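You operate a simulated robot arm through the tools that you are given. There is no shell and no other tool. Be economical: measure what you need, move in short steps, check, and stop when the job is done.

Carry out the task below with a simulated two-armed robot. There is one attempt and no reset: what you move stays moved.

TASK
Change the laser over to block 752: free the table, turn, lock, refocus.

Only the result counts: the job must be done as asked and must still hold three seconds after the hand-in. Knocking over, shifting, dropping, spilling or breaking anything else fails it.

THE ROBOT
Two 6-joint arms with two-finger grippers on one trunk, on a base that drives. Base frame: it is fixed to the floor where the robot stands at the start and does not move with it; the origin is under the middle of the robot, x ahead of it, y to its left, z up. Units: mm, degrees, N and s.
The left shoulder is at the start at [61, 143, 900], the right one opposite. With the tool pointing down near the work surface each hand reaches from about 320 to 720 mm from the robot's upright axis, wherever it stands, measured 20 degrees to its own side. Places, roughly: blue hose [800, -200, 900]; laser gas knob [700, 200, 800]; laser joystick [900, 300, 900]; laser spot knob [800, 200, 800]; laser switch [700, 400, 800]; round table [800, -200, 700]; table brake lever [600, 0, 700]. Payload 2.45 kg a hand.
The tool frame of a hand sits at the grasp point between the pads (the TCP): z along the fingers, y along the line on which they close. The tips reach 26 mm beyond it. The gripper opens to 96 mm. The gripper's body begins 69 mm behind the TCP.
Orientation is that of the tool frame in the base frame, as a unit quaternion [w, x, y, z]. With the fingers straight down and closing along the base's y, the tool's x points along the base's -x, its y along +y and its z along -z.

THE INTERFACE
- The arms move only by the tool move_arm. It takes "left_series", "right_series" or both (then of equal length, played together; a hand with none holds still); each is a list of rows, each a list of 6 numbers: the shift along the tool's x, y, z in m, then the turn, a rotation vector about the tool's x, y, z in degrees. In form: [[tx, ty, tz, ax, ay, az], ...]. A call has 1 to 8 rows; each row is the pose to reach, as a shift and turn from the pose commanded when the call began, along the tool's axes at that moment. "left_fingers" and "right_fingers" are, for a hand that has rows, the opening, from 0 (shut) to 1 (fully open), set as the call begins (left out, the last holds). A row lasts 0.2 s, in which the tool goes at most 50 mm and 8.6 degrees; a call with a longer step from one row to the next is refused whole, and so is a gripper value outside its range. Where a pose cannot be reached the arm comes as near as it can. A force on the tool above 40 N (or 10 N above the force at the start of the call, whichever is more), or a blocked arm, ends the call early, and 0.2 s more pass. The fingers move at their own pace and stop on an object; they squeeze with about 33 N. The grip force told is the motor's: it shows also when the fingers shut on nothing. Time passes only in rows, and 0.2 s behind the last, so rows that repeat a pose let the fingers close. It gives the time, the measured TCP pose, the force on the tool (base axes), the opening and the grip force at its end, in the units of the frame above (readings bear some noise), with the torque about the TCP (base axes, N m) and any sound that the robot's microphone picked up, and new pictures: "views" is both (left out), scene, wrist or none (wrist: the cameras of the hands that moved).
- Cameras (640 x 400 px; columns grow to the right, rows downward): "scene" is now at [126.5, 9.6, 1498.7]; the picture's right is [0.16, -0.99, -0.00], its down [-0.82, -0.14, -0.55] and it looks along [0.55, 0.09, -0.83] (base axes); focal length 266 px, centre (320, 200). "left" rides on the left gripper at [82, -3, -98] in its tool frame; the picture's right is [0.04, 1.00, 0.00], its down [-0.73, 0.03, -0.68] and it looks along [-0.68, 0.03, 0.73] (tool axes); focal length 256 px, centre (320, 200). "right" rides on the right gripper at [81, 3, -98] in its tool frame; the picture's right is [-0.04, 1.00, 0.00], its down [-0.73, -0.03, -0.68] and it looks along [-0.68, -0.03, 0.73] (tool axes); focal length 256 px, centre (320, 200). There is no depth. A picture from a camera that has moved, and an enlarged one, comes with that camera's place and axes in the base frame and with its lens. The place of the scene camera against the robot may be out by one fixed shift of up to 12 mm in any direction.
- move_column(by): slides the trunk up (or, below 0, down) by that many mm; the arms and the scene camera ride with it, the base frame stays. It gives what a move gives, with no picture.
- base_move(legs): drives the robot by 1 to 6 legs, each [ahead, turn to the left] in mm and degrees, along the robot's own axes; the way and the turn of a leg run together, so that a leg with both is an arc; at most 1500 mm and 180 degrees a leg. The arms and the cameras ride along, it lands a little off, and it stops where it bumps. It gives what a move gives, and a new picture of the scene camera.
- pan_tilt(pan, tilt): turns the head with the scene camera to pan (to the left, within 86 degrees either way) and tilt (down, from -29 to 69), counted from straight ahead of the robot. It gives what a move gives, and a new picture of the scene camera.
- inspect(camera, box): a new picture of the part [left, top, right, bottom] of that camera's present view, enlarged. The clock stands still meanwhile.
- finish_job(): hands the job in; it is judged then, once.

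Go step by step. Nothing tells you exact positions but the pictures and the camera data: compare them with the known pose of the tool, close in by small moves and look again before you grip or let go. The budget is 120 turns and 260 pictures, counting those below and the enlarged ones. Unless the task says otherwise, let go and move clear before handing in, and close with one line.

The tools are called after "Request:" by a JSON object that holds its "name" and its "arguments". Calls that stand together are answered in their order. move_arm: Moves the arms, as the interface text tells. Its arguments: {"type":"object","properties":{"left_series":{"type":"array","items":{"type":"array","items":{"type":"number"}}},"left_fingers":{"type":"number"},"right_series":{"type":"array","items":{"type":"array","items":{"type":"number"}}},"right_fingers":{"type":"number"},"views":{"type":"string","enum":["both","scene","wrist","none"]}},"required":[]} The other tools are called the same way: move_column (by) slides the trunk up or down; base_move (legs) drives the base; pan_tilt (pan, tilt) turns the head that bears the scene camera; inspect (camera, box) takes an enlarged picture of a part of a camera's view; finish_job () hands the job in.

At the start:

```text
time_s: 0.0
left_position: [482.6, 199.3, 1111.8]
left_tcp_rot: [0.0, -0.002, 1.0, 0.0]
left_wrist_force: [-1.1, 0.4, -0.4]
left_torque: [-0.02, 0.03, 0.03]
left_finger_gap: 96.0
left_gripper_force: 0.0
right_position: [487.9, -178.5, 1136.0]
right_tcp_rot: [0.0, -0.002, 1.0, 0.0]
right_wrist_force: [0.0, 0.7, 0.1]
right_torque: [0.0, 0.02, 0.06]
right_finger_gap: 96.0
right_gripper_force: 0.0
trunk travel left (down, up): [-525.0, 65.0]
robot x, y, heading: [1.1, -2.2, 0.2]
head pan, tilt: [9.5, 56.3]
```

scene: 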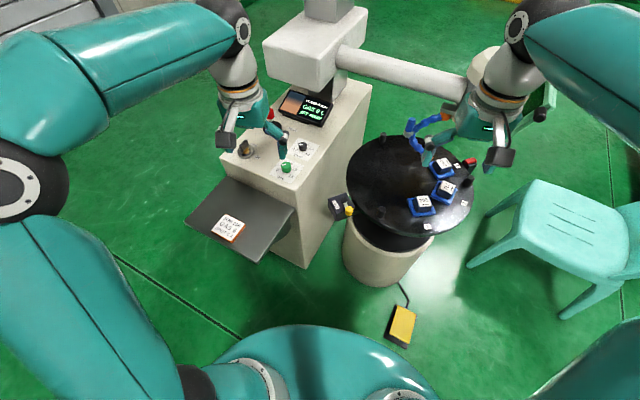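
right: 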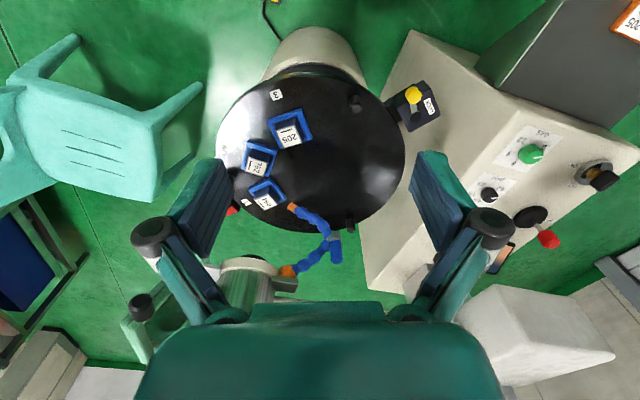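
left: 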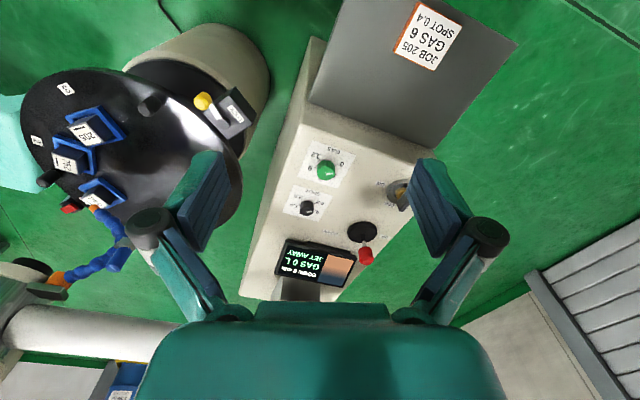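

I see the laser console with its knobs, the round table with three blocks, the blue hose and a job card. I'll enlarge the labels and the screen first.

Request:
{"name": "inspect", "arguments": {"camera": "left", "box": [240, 120, 440, 300]}}

Request:
{"name": "inspect", "arguments": {"camera": "left", "box": [10, 60, 270, 290]}}

Request:
{"name": "inspect", "arguments": {"camera": "scene", "box": [320, 80, 500, 260]}}

Request:
{"name": "inspect", "arguments": {"camera": "right", "box": [200, 60, 460, 290]}}

Request:
{"name": "inspect", "arguments": {"camera": "scene", "box": [180, 60, 380, 260]}}

```text
2.22 times, centred on (340, 210) of left
camera zoom: at [401.2, 194.5, 1210.1], right [-0.05, 1.0, 0.0], down [0.73, 0.03, 0.68], along [0.68, 0.03, -0.73], focal length 569 px, centre (276, 178)
```

zoom: 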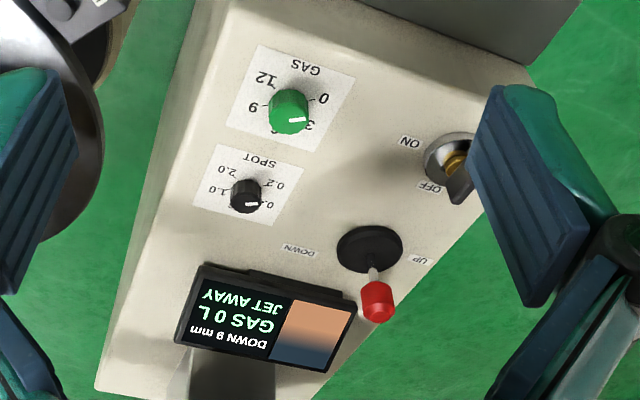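

```text
1.74 times, centred on (140, 175) of left
camera zoom: at [401.2, 194.5, 1210.1], right [-0.05, 1.0, 0.0], down [0.73, 0.03, 0.68], along [0.68, 0.03, -0.73], focal length 445 px, centre (633, 244)
```

zoom: 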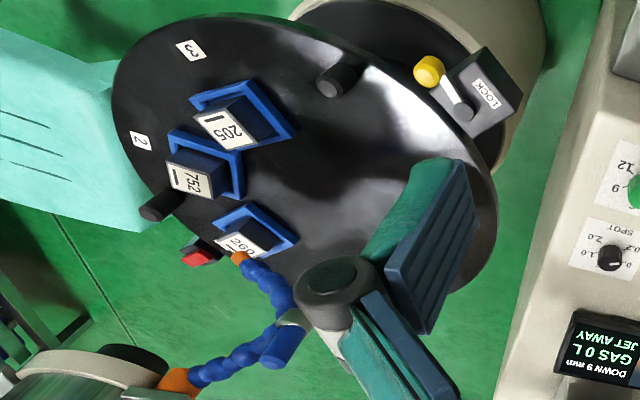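

```text
2.22 times, centred on (410, 170) of scene
camera zoom: at [126.5, 9.6, 1498.7], right [0.16, -0.99, 0.0], down [-0.82, -0.14, -0.55], along [0.55, 0.09, -0.83], focal length 591 px, centre (120, 267)
```

zoom: 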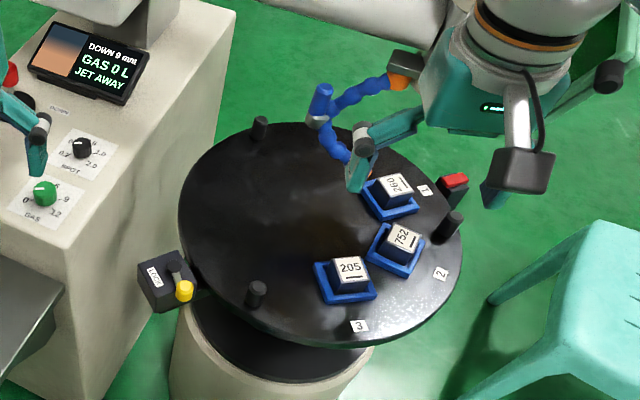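

```text
1.74 times, centred on (330, 175) of right
camera zoom: at [406.8, -175.4, 1235.0], right [0.03, 1.0, 0.0], down [0.73, -0.03, 0.68], along [0.68, -0.02, -0.73], focal length 445 px, centre (303, 244)
```

zoom: 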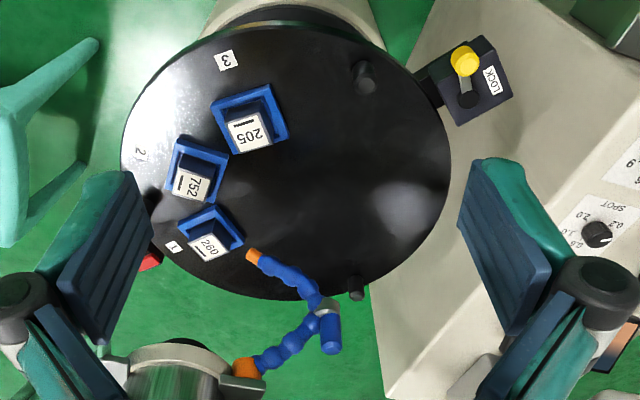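

```text
2.00 times, centred on (280, 160) of scene
camera zoom: at [126.5, 9.6, 1498.7], right [0.16, -0.99, 0.0], down [-0.82, -0.14, -0.55], along [0.55, 0.09, -0.83], focal length 532 px, centre (400, 280)
```

zoom: 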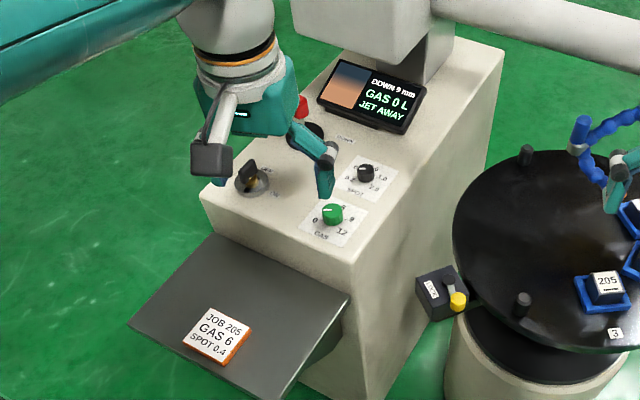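

The card on the flap is for job 205, not 752. I'll look around for other notes and at the laser head.

Request:
{"name": "pan_tilt", "arguments": {"pan": -15, "tilt": 25}}

Request:
{"name": "pan_tilt", "arguments": {"pan": 40, "tilt": 25}}

Request:
{"name": "pan_tilt", "arguments": {"pan": -70, "tilt": 30}}

```text
time_s: 1.0
left_position: [483.5, 198.9, 1111.9]
left_tcp_rot: [0.0, -0.002, 1.0, 0.0]
left_wrist_force: [0.1, 0.7, -0.2]
left_torque: [0.04, 0.01, -0.02]
left_finger_gap: 96.2
left_gripper_force: 0.1
right_position: [488.9, -178.4, 1137.1]
right_tcp_rot: [0.0, -0.003, 1.0, -0.001]
right_wrist_force: [-0.4, 0.1, 0.1]
right_torque: [-0.03, 0.01, 0.0]
right_finger_gap: 96.1
right_gripper_force: 0.0
trunk travel left (down, up): [-525.0, 65.0]
robot x, y, heading: [2.8, -0.1, -0.0]
head pan, tilt: [-15.0, 25.0]
camera scene: at [145.8, -25.9, 1544.2], right [-0.26, -0.97, 0.0], down [-0.41, 0.11, -0.91], along [0.88, -0.23, -0.42], focal length 266 px, centre (320, 200)
```

scene: 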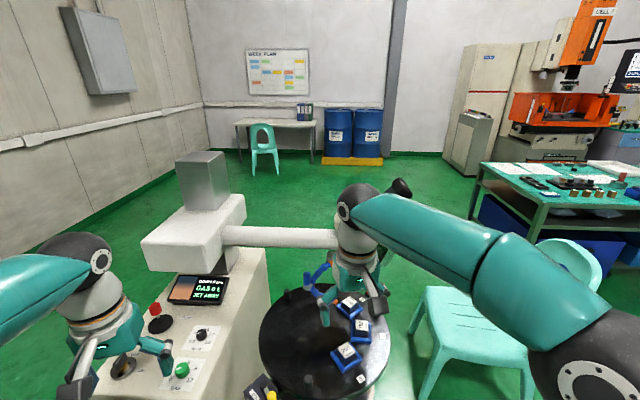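

```text
time_s: 2.2
left_position: [483.5, 198.6, 1111.2]
left_tcp_rot: [0.0, -0.003, 1.0, 0.0]
left_wrist_force: [0.7, 0.2, 1.2]
left_torque: [0.01, 0.01, 0.0]
left_finger_gap: 96.0
left_gripper_force: 0.0
right_position: [487.7, -177.4, 1135.2]
right_tcp_rot: [0.0, -0.002, 1.0, -0.001]
right_wrist_force: [0.0, -0.8, 0.4]
right_torque: [0.05, 0.03, -0.03]
right_finger_gap: 96.0
right_gripper_force: 0.1
trunk travel left (down, up): [-525.0, 65.0]
robot x, y, heading: [0.2, -4.4, 0.1]
head pan, tilt: [40.0, 25.0]
camera scene: at [127.3, 57.1, 1544.2], right [0.64, -0.77, 0.0], down [-0.32, -0.27, -0.91], along [0.69, 0.58, -0.42], focal length 266 px, centre (320, 200)
```

scene: 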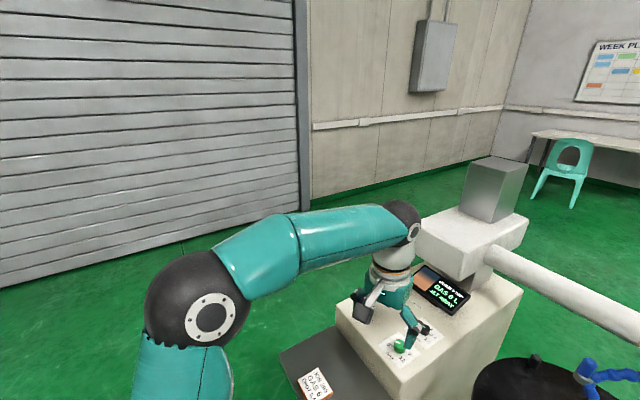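

```text
time_s: 4.1
left_position: [484.4, 198.1, 1111.9]
left_tcp_rot: [0.0, -0.003, 1.0, -0.001]
left_wrist_force: [-0.3, -0.3, -1.1]
left_torque: [-0.01, -0.05, 0.0]
left_finger_gap: 96.0
left_gripper_force: 0.1
right_position: [488.4, -178.2, 1136.3]
right_tcp_rot: [0.0, -0.003, 1.0, 0.0]
right_wrist_force: [0.8, 0.1, 0.1]
right_torque: [0.01, 0.03, -0.02]
right_finger_gap: 96.1
right_gripper_force: 0.0
trunk travel left (down, up): [-525.0, 65.0]
robot x, y, heading: [0.9, -1.4, 0.2]
head pan, tilt: [-70.0, 30.0]
camera scene: at [87.7, -87.0, 1536.3], right [-0.94, -0.34, 0.0], down [-0.17, 0.47, -0.87], along [0.3, -0.81, -0.5], focal length 266 px, centre (320, 200)
```

scene: 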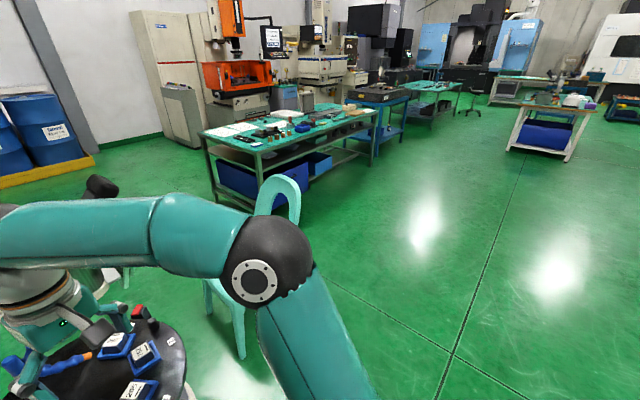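

No other card is visible. I'll pull both arms back and look straight at the head and table.

Request:
{"name": "move_arm", "arguments": {"right_series": [[0.04, -0.02, 0, 0, 0, 0], [0.08, -0.04, 0, 0, 0, 0], [0.11, -0.07, 0, 0, 0, 0], [0.13, -0.11, 0, 0, 0, 0], [0.13, -0.15, 0, 0, 0, 0]], "left_series": [[0.04, 0.02, 0, 0, 0, 0], [0.08, 0.04, 0, 0, 0, 0], [0.11, 0.07, 0, 0, 0, 0], [0.13, 0.11, 0, 0, 0, 0], [0.13, 0.15, 0, 0, 0, 0]], "views": "none"}}

Request:
{"name": "pan_tilt", "arguments": {"pan": 0, "tilt": 40}}

Request:
{"name": "inspect", "arguments": {"camera": "scene", "box": [280, 120, 480, 300]}}

Request:
{"name": "inspect", "arguments": {"camera": "scene", "box": [160, 120, 340, 300]}}

```text
time_s: 5.3
left_position: [353.7, 349.5, 1112.9]
left_tcp_rot: [0.0, -0.003, 1.0, 0.0]
left_wrist_force: [0.7, -0.2, 0.4]
left_torque: [0.03, 0.01, 0.01]
left_finger_gap: 96.0
left_gripper_force: 0.1
right_position: [356.7, -330.3, 1136.3]
right_tcp_rot: [0.0, -0.003, 1.0, -0.001]
right_wrist_force: [1.2, -0.3, 0.3]
right_torque: [0.02, 0.02, 0.03]
right_finger_gap: 95.9
right_gripper_force: 0.1
trunk travel left (down, up): [-525.0, 65.0]
robot x, y, heading: [-1.3, 2.9, -0.1]
head pan, tilt: [-70.0, 30.0]
```

```text
time_s: 6.7
left_position: [352.0, 349.1, 1113.1]
left_tcp_rot: [0.0, -0.002, 1.0, 0.0]
left_wrist_force: [-0.2, -0.2, 0.5]
left_torque: [-0.04, 0.0, 0.02]
left_finger_gap: 95.9
left_gripper_force: 0.1
right_position: [358.5, -330.1, 1137.8]
right_tcp_rot: [0.0, -0.003, 1.0, 0.001]
right_wrist_force: [0.7, -0.1, -0.1]
right_torque: [0.0, 0.01, 0.02]
right_finger_gap: 95.7
right_gripper_force: 0.0
trunk travel left (down, up): [-525.0, 65.0]
robot x, y, heading: [2.2, 0.3, -0.1]
head pan, tilt: [0.0, 40.0]
camera scene: at [141.3, -2.1, 1521.0], right [0.0, -1.0, 0.0], down [-0.64, 0.0, -0.77], along [0.77, 0.0, -0.64], focal length 266 px, centre (320, 200)
```

scene: 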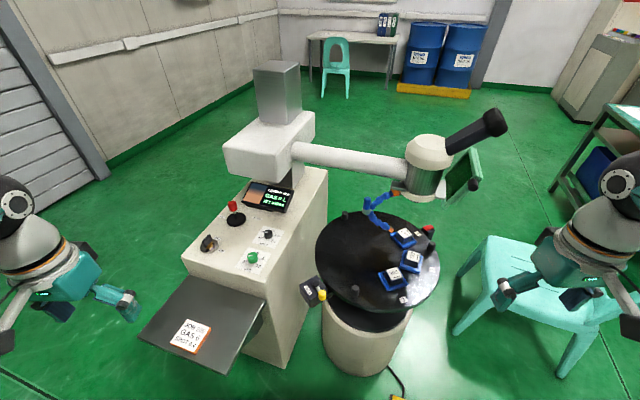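

```text
2.22 times, centred on (380, 210) of scene
camera zoom: at [141.3, -2.1, 1521.0], right [0.0, -1.0, 0.0], down [-0.64, 0.0, -0.77], along [0.77, 0.0, -0.64], focal length 591 px, centre (187, 178)
```

zoom: 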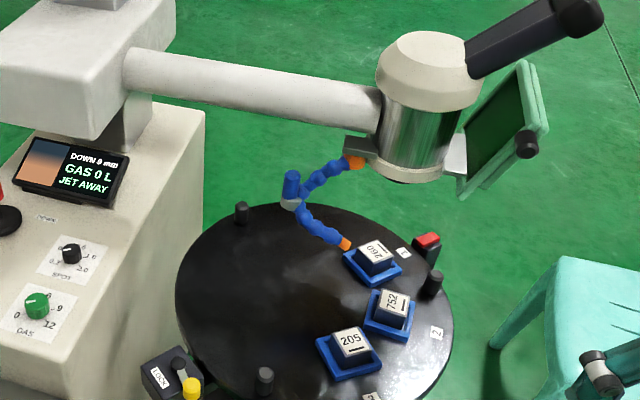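

```text
2.22 times, centred on (250, 210) of scene
camera zoom: at [141.3, -2.1, 1521.0], right [0.0, -1.0, 0.0], down [-0.64, 0.0, -0.77], along [0.77, 0.0, -0.64], focal length 591 px, centre (476, 178)
```

zoom: 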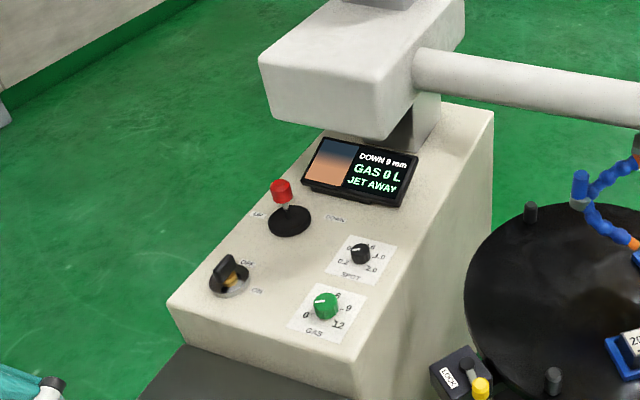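

Geometry so far: table centre about (795,-203) at z 725, with stations 1, 2 and 3 at about -66°, -112° and -162°. The red pointer sits at station 1 and the brake lever knob is near (592,-6,757), so the table must turn about 46° counter-clockwise. Next I'll take the left hand's camera closer to the lever.

Request:
{"name": "move_arm", "arguments": {"left_series": [[-0.009, -0.036, 0.022, 0, 0, 0], [-0.018, -0.072, 0.045, 0, 0, 0], [-0.026, -0.108, 0.068, 0, 0, 0], [-0.035, -0.144, 0.09, 0, 0, 0], [-0.043, -0.18, 0.113, 0, 0, 0], [-0.052, -0.216, 0.136, 0, 0, 0], [-0.06, -0.252, 0.16, 0, 0, 0], [-0.068, -0.289, 0.182, 0, 0, 0]], "left_fingers": 1, "views": "wrist"}}

Request:
{"name": "inspect", "arguments": {"camera": "left", "box": [200, 80, 440, 280]}}

```text
time_s: 8.5
left_position: [422.2, 58.3, 929.6]
left_tcp_rot: [0.0, -0.004, 1.0, 0.0]
left_wrist_force: [-0.6, 0.7, 0.3]
left_torque: [-0.02, 0.02, -0.04]
left_finger_gap: 96.0
left_gripper_force: 0.0
right_position: [357.5, -329.8, 1135.5]
right_tcp_rot: [-0.001, -0.002, 1.0, 0.001]
right_wrist_force: [0.4, -0.9, -0.4]
right_torque: [0.03, -0.01, -0.02]
right_finger_gap: 96.1
right_gripper_force: 0.1
trunk travel left (down, up): [-525.0, 65.0]
robot x, y, heading: [0.7, 2.0, 0.0]
head pan, tilt: [0.0, 40.0]
camera left: at [339.9, 53.9, 1028.4], right [-0.05, 1.0, 0.0], down [0.73, 0.03, 0.68], along [0.68, 0.03, -0.73], focal length 256 px, centre (320, 200)
```

left: 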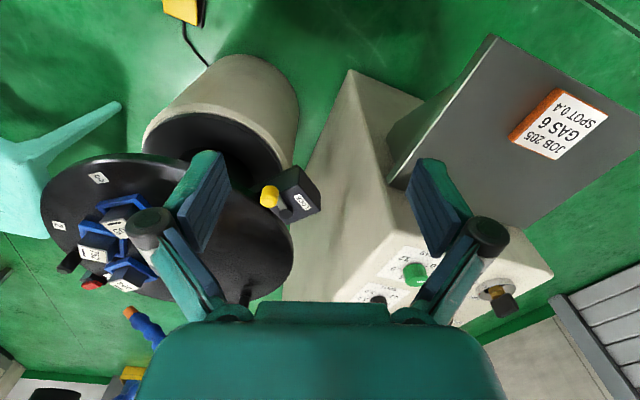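

```text
2.00 times, centred on (320, 180) of left
camera zoom: at [339.9, 53.9, 1028.4], right [-0.05, 1.0, 0.0], down [0.73, 0.03, 0.68], along [0.68, 0.03, -0.73], focal length 512 px, centre (320, 240)
```

zoom: 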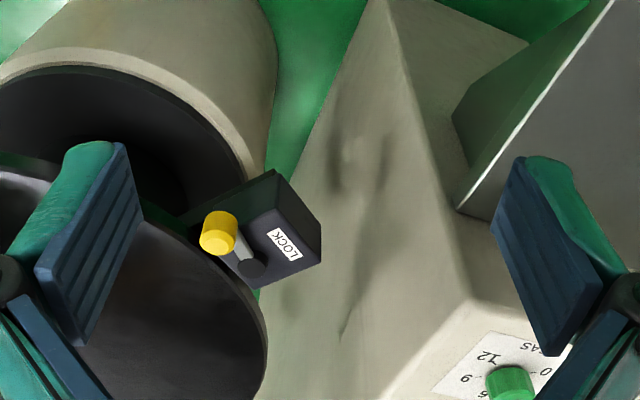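

The lever pivot is at about (634,11) with the knob at (588,-6,757), on a box marked LOCK. I'll bring the right hand close to the near peg at about (608,-112,750) for a better look, and move the left hand aside.

Request:
{"name": "move_arm", "arguments": {"right_series": [[-0.018, 0.027, 0.029, 0, 0, 0], [-0.036, 0.054, 0.059, 0, 0, 0], [-0.054, 0.082, 0.088, 0, 0, 0], [-0.072, 0.109, 0.118, 0, 0, 0], [-0.09, 0.136, 0.147, 0, 0, 0], [-0.107, 0.164, 0.177, 0, 0, 0], [-0.125, 0.191, 0.206, 0, 0, 0], [-0.143, 0.218, 0.236, 0, 0, 0]], "left_series": [[0, 0.02, 0, 0, 0, 0], [0, 0.04, 0, 0, 0, 0], [0, 0.06, 0, 0, 0, 0], [0, 0.08, 0, 0, 0, 0], [0, 0.1, 0, 0, 0, 0], [0, 0.1, 0, 0, 0, 0], [0, 0.1, 0, 0, 0, 0], [0, 0.1, 0, 0, 0, 0]], "views": "wrist"}}

Request:
{"name": "inspect", "arguments": {"camera": "right", "box": [180, 60, 460, 260]}}

```text
time_s: 10.3
left_position: [421.8, 160.0, 929.0]
left_tcp_rot: [-0.001, -0.003, 1.0, 0.0]
left_wrist_force: [-0.2, 0.2, -0.2]
left_torque: [-0.04, 0.04, -0.01]
left_finger_gap: 96.3
left_gripper_force: 0.0
right_position: [502.0, -110.0, 898.4]
right_tcp_rot: [0.0, -0.003, 1.0, 0.0]
right_wrist_force: [0.1, 0.1, -0.2]
right_torque: [0.0, 0.02, 0.0]
right_finger_gap: 95.7
right_gripper_force: 0.0
trunk travel left (down, up): [-525.0, 65.0]
robot x, y, heading: [0.8, -0.4, 0.1]
head pan, tilt: [0.0, 40.0]
camera right: at [420.7, -106.5, 997.5], right [0.04, 1.0, 0.0], down [0.73, -0.03, 0.68], along [0.68, -0.02, -0.73], focal length 256 px, centre (320, 200)
camera left: at [340.5, 155.7, 1028.3], right [-0.05, 1.0, 0.0], down [0.73, 0.03, 0.68], along [0.68, 0.03, -0.74], focal length 256 px, centre (320, 200)
```

right: 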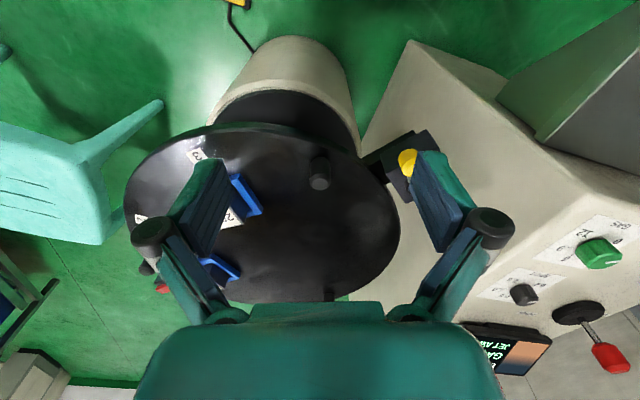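
left: 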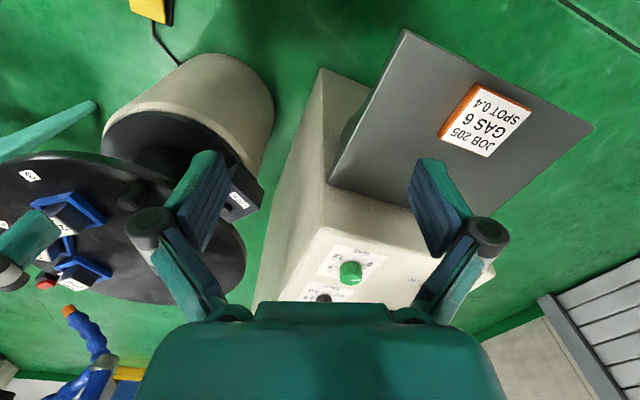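

```text
2.00 times, centred on (320, 160) of right
camera zoom: at [420.7, -106.5, 997.5], right [0.04, 1.0, 0.0], down [0.73, -0.03, 0.68], along [0.68, -0.02, -0.73], focal length 512 px, centre (320, 280)
```

zoom: 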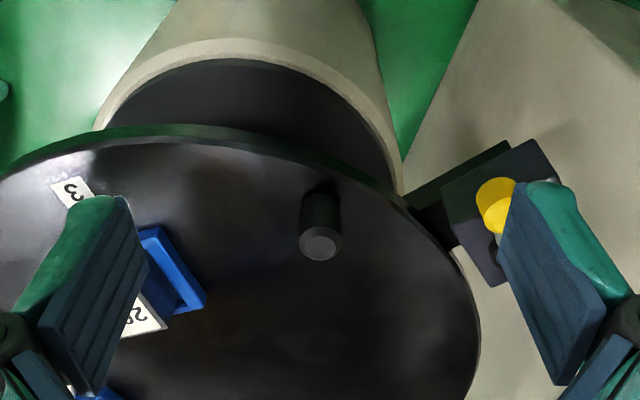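

The near peg is about 23 mm thick, at (606,-112), and reaches up to about z 765. I'll lower the open right gripper around it.

Request:
{"name": "move_arm", "arguments": {"right_series": [[-0.04, -0.001, 0.0, 0, 0, 0], [-0.08, -0.002, 0.0, 0, 0, 0], [-0.104, -0.002, 0.02, 0, 0, 0], [-0.104, -0.002, 0.06, 0, 0, 0], [-0.104, -0.002, 0.08, 0, 0, 0]]}}

Request:
{"name": "inspect", "arguments": {"camera": "right", "box": [200, 80, 440, 280]}}

```text
time_s: 11.5
left_position: [422.1, 159.5, 929.7]
left_tcp_rot: [0.0, -0.002, 1.0, 0.002]
left_wrist_force: [0.4, 0.2, 0.6]
left_torque: [0.04, 0.04, -0.03]
left_finger_gap: 95.7
left_gripper_force: 0.0
right_position: [606.0, -113.2, 820.0]
right_tcp_rot: [-0.001, -0.003, 1.0, 0.0]
right_wrist_force: [0.0, -0.1, -0.3]
right_torque: [-0.02, 0.02, 0.0]
right_finger_gap: 96.0
right_gripper_force: 0.1
trunk travel left (down, up): [-525.0, 65.0]
robot x, y, heading: [1.6, 3.3, -0.2]
head pan, tilt: [0.0, 40.0]
camera scene: at [142.3, -2.0, 1520.9], right [0.0, -1.0, 0.0], down [-0.64, 0.0, -0.77], along [0.77, 0.0, -0.64], focal length 266 px, centre (320, 200)
camera right: at [524.3, -109.5, 918.4], right [0.03, 1.0, 0.0], down [0.73, -0.03, 0.68], along [0.68, -0.02, -0.73], focal length 256 px, centre (320, 200)
```

scene: 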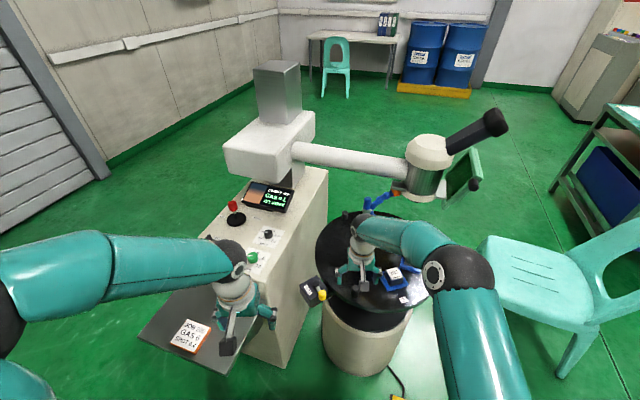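
right: 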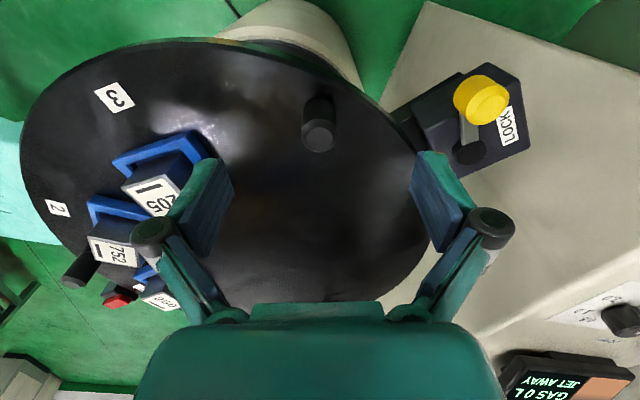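

```text
2.00 times, centred on (320, 180) of right
camera zoom: at [524.3, -109.5, 918.4], right [0.03, 1.0, 0.0], down [0.73, -0.03, 0.68], along [0.68, -0.02, -0.73], focal length 512 px, centre (320, 240)
```

zoom: 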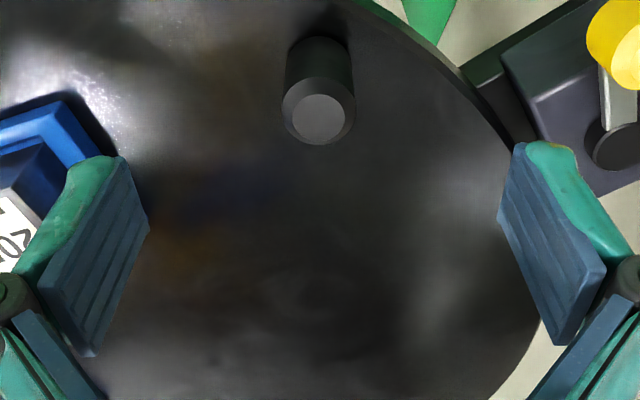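

The peg centre is at about (613,-112), with its top near z 755. I'll lower the gripper around it and half close to make a loose fork.

Request:
{"name": "move_arm", "arguments": {"right_series": [[-0.007, 0.001, 0.03, 0, 0, 0], [-0.007, 0.001, 0.055, 0, 0, 0], [-0.007, 0.001, 0.061, 0, 0, 0]], "views": "none"}}

Request:
{"name": "move_arm", "arguments": {"right_series": [[0, 0, 0, 0, 0, 0], [0, 0, 0, 0, 0, 0], [0, 0, 0, 0, 0, 0]], "right_fingers": 0.33, "views": "wrist"}}

```text
time_s: 12.3
left_position: [420.9, 159.9, 929.4]
left_tcp_rot: [0.0, -0.003, 1.0, 0.0]
left_wrist_force: [-0.2, -0.6, 0.9]
left_torque: [0.04, -0.03, -0.01]
left_finger_gap: 96.0
left_gripper_force: 0.0
right_position: [612.3, -110.6, 759.1]
right_tcp_rot: [-0.001, -0.003, 1.0, 0.0]
right_wrist_force: [0.5, -0.4, 0.1]
right_torque: [-0.03, 0.01, 0.0]
right_finger_gap: 96.0
right_gripper_force: 0.1
trunk travel left (down, up): [-525.0, 65.0]
robot x, y, heading: [-0.8, 3.8, -0.1]
head pan, tilt: [0.0, 40.0]
```

```text
time_s: 13.1
left_position: [422.1, 159.4, 929.9]
left_tcp_rot: [0.0, -0.002, 1.0, 0.0]
left_wrist_force: [-0.5, 0.1, -0.3]
left_torque: [0.0, 0.0, -0.01]
left_finger_gap: 95.9
left_gripper_force: 0.1
right_position: [611.6, -110.0, 760.1]
right_tcp_rot: [-0.001, -0.002, 1.0, 0.001]
right_wrist_force: [-0.1, -0.2, -0.4]
right_torque: [-0.01, 0.02, 0.0]
right_finger_gap: 31.6
right_gripper_force: 0.1
trunk travel left (down, up): [-525.0, 65.0]
robot x, y, heading: [2.7, 0.0, 0.1]
head pan, tilt: [0.0, 40.0]
camera right: at [530.7, -107.9, 858.9], right [0.03, 1.0, 0.0], down [0.73, -0.03, 0.68], along [0.68, -0.02, -0.73], focal length 256 px, centre (320, 200)
```

right: 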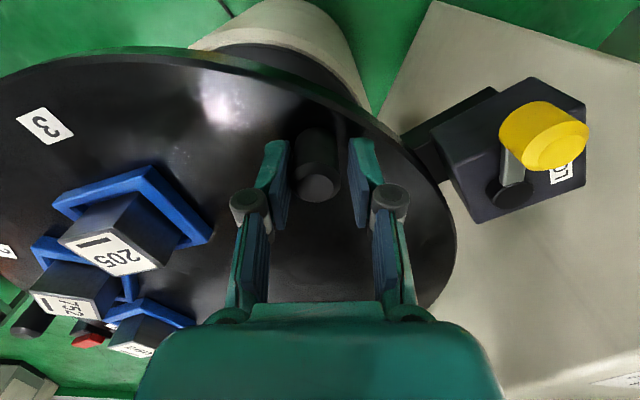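

The peg is inside the fork. I'll push gently towards -y to see whether the table is really locked.

Request:
{"name": "move_arm", "arguments": {"right_series": [[0, -0.004, 0, 0, 0, 0], [0, -0.007, 0, 0, 0, 0], [0, -0.009, 0, 0, 0, 0]], "views": "wrist"}}

```text
time_s: 13.9
left_position: [422.8, 160.9, 929.5]
left_tcp_rot: [0.001, -0.003, 1.0, 0.0]
left_wrist_force: [0.1, -0.3, 0.2]
left_torque: [0.01, 0.01, 0.02]
left_finger_gap: 95.8
left_gripper_force: 0.1
right_position: [612.1, -118.1, 759.0]
right_tcp_rot: [0.0, -0.003, 1.0, 0.001]
right_wrist_force: [1.9, 6.9, -0.9]
right_torque: [0.19, -0.06, -0.01]
right_finger_gap: 36.7
right_gripper_force: 3.8
trunk travel left (down, up): [-525.0, 65.0]
robot x, y, heading: [0.2, -3.3, -0.0]
head pan, tilt: [0.0, 40.0]
camera right: at [530.8, -115.8, 858.7], right [0.03, 1.0, 0.0], down [0.73, -0.03, 0.68], along [0.68, -0.02, -0.73], focal length 256 px, centre (320, 200)
```

right: 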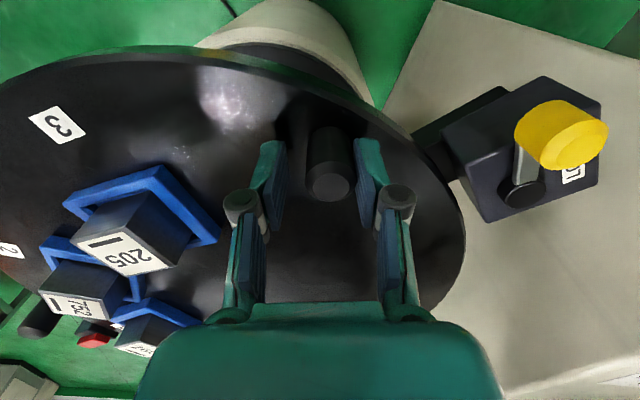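

The fingers gave way against a fixed peg, so the table is locked. I'll pull the right hand clear and bring the left hand over the yellow lever knob.

Request:
{"name": "move_arm", "arguments": {"right_series": [[0, 0.009, 0, 0, 0, 0], [0, 0.009, -0.045, 0, 0, 0], [0, 0.009, -0.09, 0, 0, 0], [0.03, -0.02, -0.11, 0, 0, 0], [0.06, -0.05, -0.11, 0, 0, 0], [0.08, -0.08, -0.11, 0, 0, 0], [0.1, -0.12, -0.11, 0, 0, 0]], "views": "none"}}

Request:
{"name": "move_arm", "arguments": {"left_series": [[-0.028, -0.028, 0, 0, 0, 0], [-0.056, -0.055, 0, 0, 0, 0], [-0.084, -0.083, 0, 0, 0, 0], [-0.112, -0.111, 0.01, 0, 0, 0], [-0.14, -0.138, 0.03, 0, 0, 0], [-0.168, -0.166, 0.05, 0, 0, 0], [-0.168, -0.166, 0.08, 0, 0, 0]], "left_fingers": 0.65, "views": "wrist"}}

Request:
{"name": "inspect", "arguments": {"camera": "left", "box": [220, 60, 420, 240]}}

```text
time_s: 15.5
left_position: [421.1, 158.1, 929.3]
left_tcp_rot: [0.0, -0.003, 1.0, -0.001]
left_wrist_force: [0.2, -0.1, 0.4]
left_torque: [0.0, 0.01, 0.0]
left_finger_gap: 95.8
left_gripper_force: 0.0
right_position: [511.4, -240.8, 869.3]
right_tcp_rot: [0.0, -0.003, 1.0, 0.0]
right_wrist_force: [0.0, 0.0, 0.5]
right_torque: [-0.02, 0.0, 0.0]
right_finger_gap: 31.5
right_gripper_force: 0.0
trunk travel left (down, up): [-525.0, 65.0]
robot x, y, heading: [-2.5, 1.4, -0.1]
head pan, tilt: [0.0, 40.0]
```

```text
time_s: 17.1
left_position: [591.8, -6.0, 850.2]
left_tcp_rot: [0.001, -0.002, 1.0, -0.001]
left_wrist_force: [0.6, 0.9, -0.3]
left_torque: [0.01, -0.03, 0.01]
left_finger_gap: 62.2
left_gripper_force: 0.1
right_position: [512.6, -240.4, 868.5]
right_tcp_rot: [0.0, -0.003, 1.0, 0.0]
right_wrist_force: [-0.4, 0.6, 0.7]
right_torque: [0.02, -0.02, -0.01]
right_finger_gap: 31.8
right_gripper_force: 0.0
trunk travel left (down, up): [-525.0, 65.0]
robot x, y, heading: [-0.2, -1.6, 0.0]
head pan, tilt: [0.0, 40.0]
camera left: at [509.5, -11.2, 949.4], right [-0.05, 1.0, 0.0], down [0.73, 0.03, 0.68], along [0.68, 0.03, -0.73], focal length 256 px, centre (320, 200)
```

left: 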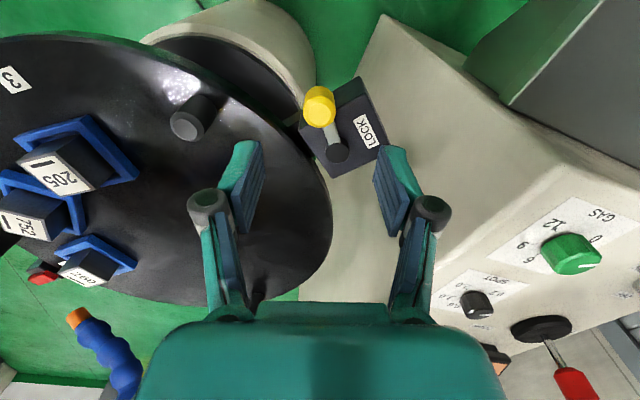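

```text
2.22 times, centred on (320, 150) of left
camera zoom: at [509.5, -11.2, 949.4], right [-0.05, 1.0, 0.0], down [0.73, 0.03, 0.68], along [0.68, 0.03, -0.73], focal length 569 px, centre (320, 311)
```

zoom: 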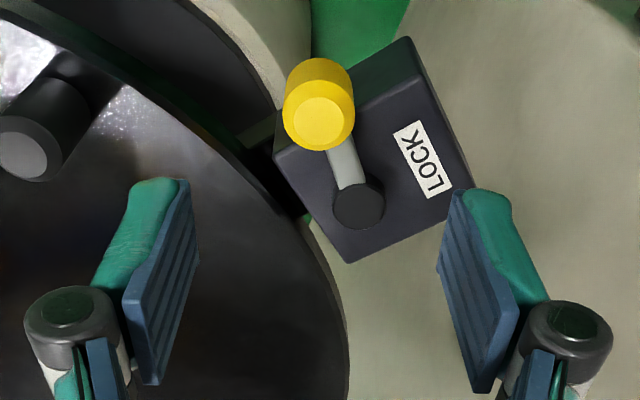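

The lever pivots on a vertical axis. The knob's top is at about (596,-7,760) and it is about 24 mm wide. I'll lower the left fork around the knob.

Request:
{"name": "move_arm", "arguments": {"left_series": [[-0.005, -0.001, 0.04, 0, 0, 0], [-0.005, -0.001, 0.07, 0, 0, 0], [-0.005, -0.001, 0.08, 0, 0, 0]], "views": "wrist"}}

```text
time_s: 17.9
left_position: [594.9, -7.4, 769.7]
left_tcp_rot: [-0.002, -0.003, 1.0, -0.001]
left_wrist_force: [-1.0, -1.5, 0.9]
left_torque: [-0.01, 0.03, -0.01]
left_finger_gap: 62.4
left_gripper_force: 0.1
right_position: [511.8, -241.4, 867.8]
right_tcp_rot: [-0.001, -0.002, 1.0, 0.0]
right_wrist_force: [0.8, -0.6, 0.7]
right_torque: [-0.02, 0.03, -0.01]
right_finger_gap: 31.7
right_gripper_force: 0.0
trunk travel left (down, up): [-525.0, 65.0]
robot x, y, heading: [-0.6, -1.3, -0.1]
head pan, tilt: [0.0, 40.0]
camera left: at [513.9, -11.4, 868.4], right [-0.05, 1.0, 0.0], down [0.73, 0.03, 0.68], along [0.68, 0.03, -0.73], focal length 256 px, centre (320, 200)
```

left: 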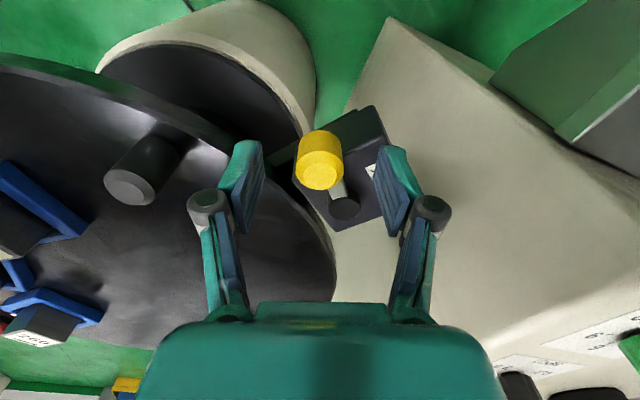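

The fork is around the knob. I'll try a small push towards +y first.

Request:
{"name": "move_arm", "arguments": {"left_series": [[0, 0.01, 0, 0, 0, 0], [0, 0.018, 0, 0, 0, 0], [0, 0.024, 0, 0, 0, 0], [0, 0.028, 0, 0, 0, 0]], "views": "wrist"}}

```text
time_s: 18.9
left_position: [595.8, 21.4, 769.6]
left_tcp_rot: [0.0, -0.003, 1.0, 0.0]
left_wrist_force: [-1.1, -1.4, 1.1]
left_torque: [-0.05, 0.04, -0.05]
left_finger_gap: 63.9
left_gripper_force: 1.1
right_position: [511.9, -240.3, 868.2]
right_tcp_rot: [-0.001, -0.003, 1.0, 0.0]
right_wrist_force: [-0.2, 0.0, 0.9]
right_torque: [0.0, 0.01, -0.05]
right_finger_gap: 31.5
right_gripper_force: 0.2
trunk travel left (down, up): [-525.0, 65.0]
robot x, y, heading: [-3.0, -0.6, -0.3]
head pan, tilt: [0.0, 40.0]
camera left: at [513.3, 16.7, 868.6], right [-0.04, 1.0, 0.0], down [0.73, 0.03, 0.68], along [0.68, 0.03, -0.73], focal length 256 px, centre (320, 200)
```

left: 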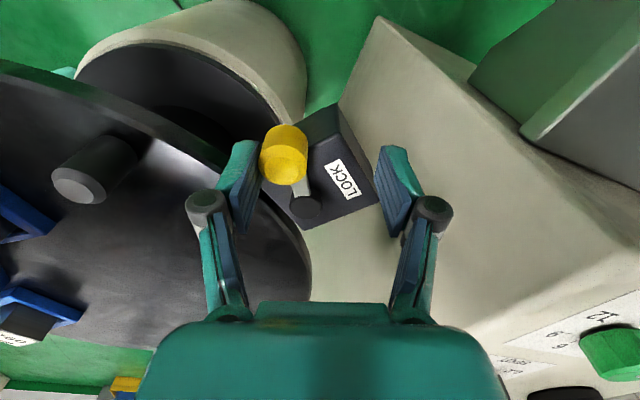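

The finger has just made contact, so I'll push a bit further.

Request:
{"name": "move_arm", "arguments": {"left_series": [[0, 0.004, 0, 0, 0, 0], [0, 0.008, 0, 0, 0, 0], [0, 0.012, 0, 0, 0, 0]], "views": "wrist"}}

```text
time_s: 19.7
left_position: [595.7, 34.1, 769.2]
left_tcp_rot: [0.0, -0.003, 1.0, 0.001]
left_wrist_force: [-0.6, -0.2, 0.6]
left_torque: [-0.01, 0.0, 0.04]
left_finger_gap: 63.1
left_gripper_force: 0.5
right_position: [512.1, -241.4, 869.5]
right_tcp_rot: [0.0, -0.002, 1.0, 0.0]
right_wrist_force: [0.1, 0.7, -0.4]
right_torque: [0.04, 0.0, -0.06]
right_finger_gap: 31.4
right_gripper_force: 0.1
trunk travel left (down, up): [-525.0, 65.0]
robot x, y, heading: [-2.9, -2.1, 0.1]
head pan, tilt: [0.0, 40.0]
camera left: at [513.3, 29.4, 868.4], right [-0.05, 1.0, 0.0], down [0.73, 0.03, 0.68], along [0.68, 0.03, -0.73], focal length 256 px, centre (320, 200)
```

left: 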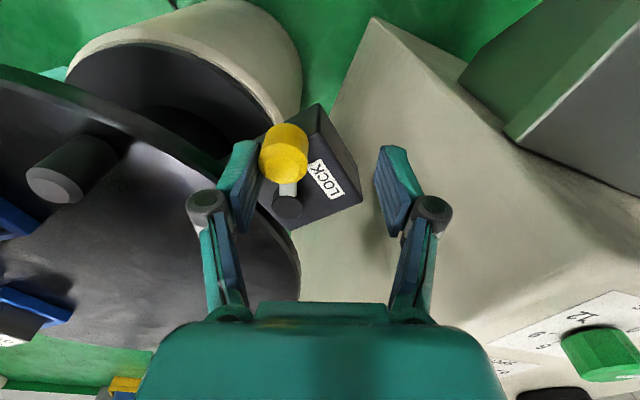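

The lever swings easily towards +y, so this is the freeing direction. I'll narrow the fork and follow the arc around the pivot at (639,8).

Request:
{"name": "move_arm", "arguments": {"left_series": [[0, -0.012, 0, 0, 0, 0], [0, -0.012, 0, 0, 0, 0]], "left_fingers": 0.36, "views": "none"}}

Request:
{"name": "move_arm", "arguments": {"left_series": [[-0.001, 0.008, 0, 0, 0, 0], [-0.003, 0.014, 0, 0, 0, 0], [-0.006, 0.02, 0, 0, 0, 0], [-0.01, 0.026, 0, 0, 0, 0]], "views": "wrist"}}

```text
time_s: 20.3
left_position: [594.3, 20.5, 768.8]
left_tcp_rot: [0.0, -0.003, 1.0, -0.002]
left_wrist_force: [0.0, -1.2, -0.5]
left_torque: [0.01, -0.01, 0.01]
left_finger_gap: 34.6
left_gripper_force: 0.1
right_position: [513.0, -239.9, 870.1]
right_tcp_rot: [0.0, -0.003, 1.0, -0.001]
right_wrist_force: [-0.9, -0.7, 0.3]
right_torque: [0.01, -0.01, 0.01]
right_finger_gap: 31.9
right_gripper_force: 0.0
trunk travel left (down, up): [-525.0, 65.0]
robot x, y, heading: [0.6, -0.9, 0.0]
head pan, tilt: [0.0, 40.0]
```

```text
time_s: 21.3
left_position: [604.0, 48.7, 770.4]
left_tcp_rot: [0.0, -0.003, 1.0, 0.0]
left_wrist_force: [-0.2, -1.5, -0.3]
left_torque: [-0.05, -0.04, -0.01]
left_finger_gap: 35.7
left_gripper_force: 0.9
right_position: [511.4, -240.3, 870.3]
right_tcp_rot: [0.0, -0.002, 1.0, 0.001]
right_wrist_force: [0.5, -0.2, 0.4]
right_torque: [0.0, 0.0, 0.0]
right_finger_gap: 31.7
right_gripper_force: 0.0
trunk travel left (down, up): [-525.0, 65.0]
robot x, y, heading: [-0.6, 2.1, -0.2]
head pan, tilt: [0.0, 40.0]
camera left: at [522.7, 43.2, 868.5], right [-0.05, 1.0, 0.0], down [0.73, 0.03, 0.68], along [0.68, 0.03, -0.73], focal length 256 px, centre (320, 200)
```

left: 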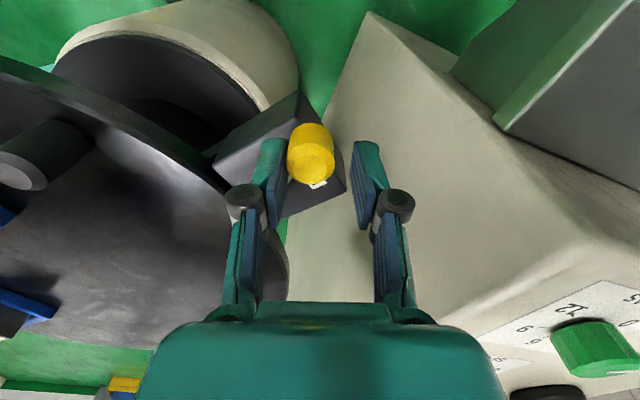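

The lever is at about 135° now. I'll turn the gripper with it and keep following the arc to find the stop.

Request:
{"name": "move_arm", "arguments": {"left_series": [[-0.001, 0.0, 0, 0, 0, 8], [-0.003, 0.001, 0, 0, 0, 16], [-0.006, 0.003, 0, 0, 0, 24], [-0.01, 0.006, 0, 0, 0, 32], [-0.015, 0.009, 0, 0, 0, 40], [-0.021, 0.011, 0, 0, 0, 48], [-0.027, 0.012, 0, 0, 0, 56]], "views": "wrist"}}

Request:
{"name": "inspect", "arguments": {"camera": "scene", "box": [260, 200, 460, 340]}}

```text
time_s: 22.7
left_position: [616.5, 48.4, 767.3]
left_tcp_rot: [-0.006, 0.403, 0.915, -0.009]
left_wrist_force: [-13.9, -17.4, 3.4]
left_torque: [-0.63, 0.19, 0.29]
left_finger_gap: 49.1
left_gripper_force: 10.7
right_position: [510.4, -241.6, 870.3]
right_tcp_rot: [0.001, -0.002, 1.0, 0.001]
right_wrist_force: [-0.3, -0.1, 0.7]
right_torque: [-0.03, 0.01, 0.05]
right_finger_gap: 31.5
right_gripper_force: 0.1
trunk travel left (down, up): [-525.0, 65.0]
robot x, y, heading: [-0.4, 1.3, -0.2]
head pan, tilt: [0.0, 40.0]
stopped in row 7 (left hand): the force on the tool passed its limit at 42 N (the readings are from after the stop); the commanded pose is now the measured one
camera left: at [561.1, 107.0, 867.7], right [0.71, 0.71, -0.02], down [0.53, -0.51, 0.68], along [0.47, -0.49, -0.74], focal length 256 px, centre (320, 200)
```

left: 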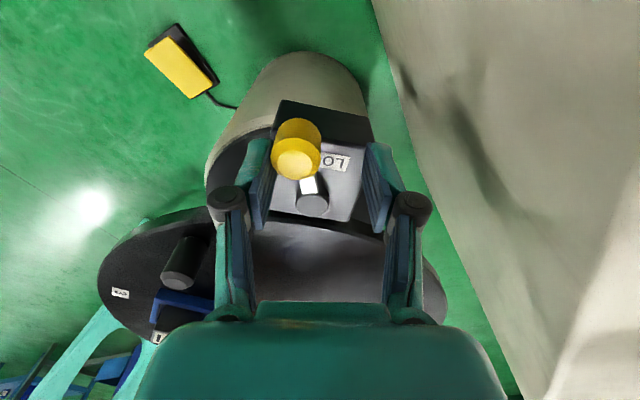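

```text
2.86 times, centred on (360, 270) of scene
camera zoom: at [139.4, -3.2, 1521.4], right [0.0, -1.0, 0.0], down [-0.64, 0.0, -0.77], along [0.77, 0.0, -0.64], focal length 760 px, centre (206, 0)
```

zoom: 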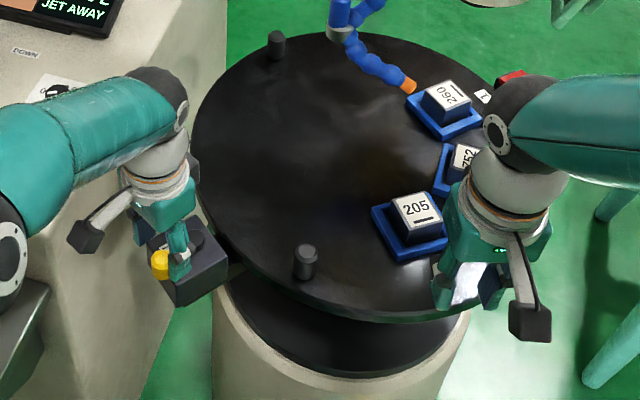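

The lever met its stop. I'll relax the left hand and lift it off.

Request:
{"name": "move_arm", "arguments": {"left_series": [[0, -0.006, 0, 0, 0, 0], [0, -0.01, 0, 0, 0, 0]], "left_fingers": 0.55, "views": "none"}}

Request:
{"name": "move_arm", "arguments": {"left_series": [[0, 0, -0.03, 0, 0, 0], [0, 0, -0.07, 0, 0, 0], [0, 0, -0.1, 0, 0, -8], [0, 0, -0.11, 0, 0, -16], [0, 0, -0.11, 0, 0, -24], [0, 0, -0.11, 0, 0, -32], [0, 0, -0.11, 0, 0, -40], [0, 0, -0.11, 0, 0, -47.6]], "views": "wrist"}}

Request:
{"name": "inspect", "arguments": {"camera": "left", "box": [220, 60, 420, 240]}}

```text
time_s: 23.3
left_position: [614.9, 47.0, 768.4]
left_tcp_rot: [-0.004, 0.401, 0.916, -0.005]
left_wrist_force: [-0.4, 0.9, -0.4]
left_torque: [-0.02, -0.01, -0.02]
left_finger_gap: 52.6
left_gripper_force: 0.0
right_position: [512.1, -241.5, 869.0]
right_tcp_rot: [-0.001, -0.002, 1.0, 0.0]
right_wrist_force: [0.5, 0.1, -1.0]
right_torque: [0.0, -0.01, -0.01]
right_finger_gap: 31.8
right_gripper_force: 0.1
trunk travel left (down, up): [-525.0, 65.0]
robot x, y, heading: [0.1, 2.2, -0.2]
head pan, tilt: [0.0, 40.0]
```

```text
time_s: 25.1
left_position: [616.7, 46.9, 877.7]
left_tcp_rot: [-0.007, -0.004, 1.0, -0.003]
left_wrist_force: [-0.5, -0.2, -0.6]
left_torque: [-0.01, -0.01, -0.03]
left_finger_gap: 52.7
left_gripper_force: 0.1
right_position: [511.5, -241.1, 871.0]
right_tcp_rot: [0.0, -0.002, 1.0, 0.001]
right_wrist_force: [-0.2, 0.2, 0.1]
right_torque: [-0.02, 0.02, 0.03]
right_finger_gap: 31.7
right_gripper_force: 0.1
trunk travel left (down, up): [-525.0, 65.0]
robot x, y, heading: [-1.6, 3.1, 0.1]
head pan, tilt: [0.0, 40.0]
camera left: at [534.8, 43.6, 977.8], right [-0.05, 1.0, -0.01], down [0.74, 0.04, 0.67], along [0.67, 0.03, -0.74], focal length 256 px, centre (320, 200)
```

left: 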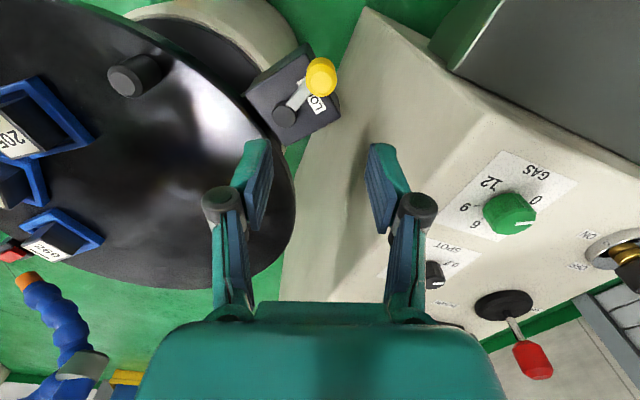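

```text
2.22 times, centred on (320, 150) of left
camera zoom: at [534.8, 43.6, 977.8], right [-0.05, 1.0, -0.01], down [0.74, 0.04, 0.67], along [0.67, 0.03, -0.74], focal length 569 px, centre (320, 311)
```

zoom: 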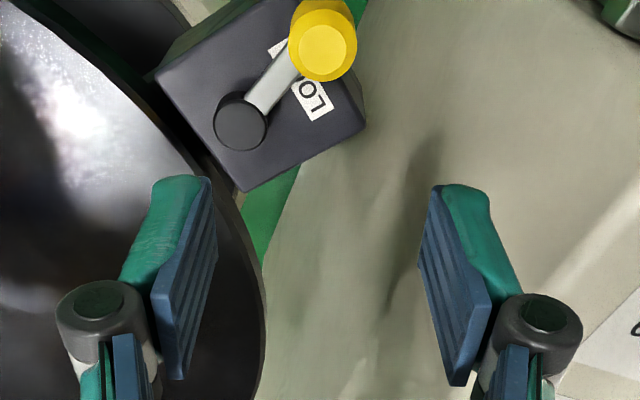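

The lever has swung about 57° to its stop. I'll move the left hand back, return the right hand over the peg and test whether the table is free.

Request:
{"name": "move_arm", "arguments": {"left_series": [[0.03, 0.02, -0.01, 0, 0, 0], [0.06, 0.04, -0.02, 0, 0, 0], [0.09, 0.06, -0.03, 0, 0, 0], [0.12, 0.08, -0.04, 0, 0, 0], [0.15, 0.1, -0.05, 0, 0, 0], [0.17, 0.12, -0.05, 0, 0, 0]], "right_series": [[0, 0.02, 0, 0, 0, 0], [-0.02, 0.05, 0, 0, 0, 0], [-0.04, 0.08, 0, 0, 0, 0], [-0.07, 0.11, 0, 0, 0, 0], [-0.1, 0.129, 0, 0, 0, 0], [-0.1, 0.129, 0.04, 0, 0, 0]], "right_fingers": 0.55, "views": "none"}}

Request:
{"name": "move_arm", "arguments": {"right_series": [[0, 0, 0.03, 0, 0, 0], [0, 0, 0.06, 0, 0, 0], [0, 0, 0.07, 0, 0, 0]], "views": "none"}}

Request:
{"name": "move_arm", "arguments": {"right_series": [[0, 0, 0, 0, 0, 0], [0, 0, 0, 0, 0, 0]], "right_fingers": 0.33, "views": "wrist"}}

```text
time_s: 26.5
left_position: [446.3, 167.4, 928.4]
left_tcp_rot: [-0.007, -0.002, 1.0, -0.004]
left_wrist_force: [-0.7, 0.5, -0.6]
left_torque: [0.01, 0.0, 0.01]
left_finger_gap: 52.8
left_gripper_force: 0.1
right_position: [611.0, -111.9, 828.9]
right_tcp_rot: [0.0, -0.003, 1.0, 0.001]
right_wrist_force: [-0.4, 0.1, -1.1]
right_torque: [0.0, 0.02, -0.05]
right_finger_gap: 52.7
right_gripper_force: 0.0
trunk travel left (down, up): [-525.0, 65.0]
robot x, y, heading: [1.5, -4.0, -0.2]
head pan, tilt: [0.0, 40.0]
```

```text
time_s: 27.3
left_position: [445.7, 167.0, 928.6]
left_tcp_rot: [-0.007, -0.002, 1.0, -0.004]
left_wrist_force: [-0.1, 0.8, -0.4]
left_torque: [0.0, 0.04, -0.04]
left_finger_gap: 52.9
left_gripper_force: 0.0
right_position: [612.2, -111.2, 759.0]
right_tcp_rot: [0.0, -0.003, 1.0, 0.0]
right_wrist_force: [-0.4, -0.3, 0.3]
right_torque: [-0.04, -0.04, -0.01]
right_finger_gap: 52.9
right_gripper_force: 0.0
trunk travel left (down, up): [-525.0, 65.0]
robot x, y, heading: [-2.7, -1.0, -0.1]
head pan, tilt: [0.0, 40.0]
```

```text
time_s: 27.9
left_position: [445.6, 166.4, 927.7]
left_tcp_rot: [-0.007, -0.003, 1.0, -0.003]
left_wrist_force: [0.4, -0.7, 0.2]
left_torque: [0.01, -0.01, -0.01]
left_finger_gap: 52.6
left_gripper_force: 0.1
right_position: [611.4, -112.1, 759.2]
right_tcp_rot: [0.0, -0.003, 1.0, 0.0]
right_wrist_force: [-1.5, -0.9, -0.1]
right_torque: [-0.03, -0.02, -0.02]
right_finger_gap: 31.6
right_gripper_force: 0.0
trunk travel left (down, up): [-525.0, 65.0]
robot x, y, heading: [2.3, 0.6, 0.1]
head pan, tilt: [0.0, 40.0]
camera right: at [529.6, -109.1, 858.6], right [0.03, 1.0, 0.0], down [0.73, -0.03, 0.68], along [0.68, -0.02, -0.73], focal length 256 px, centre (320, 200)
```

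right: 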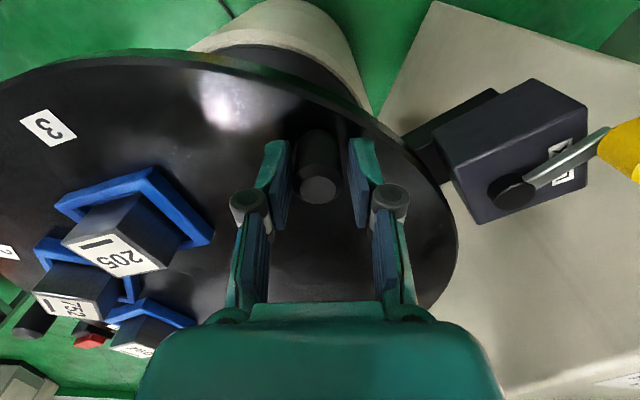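

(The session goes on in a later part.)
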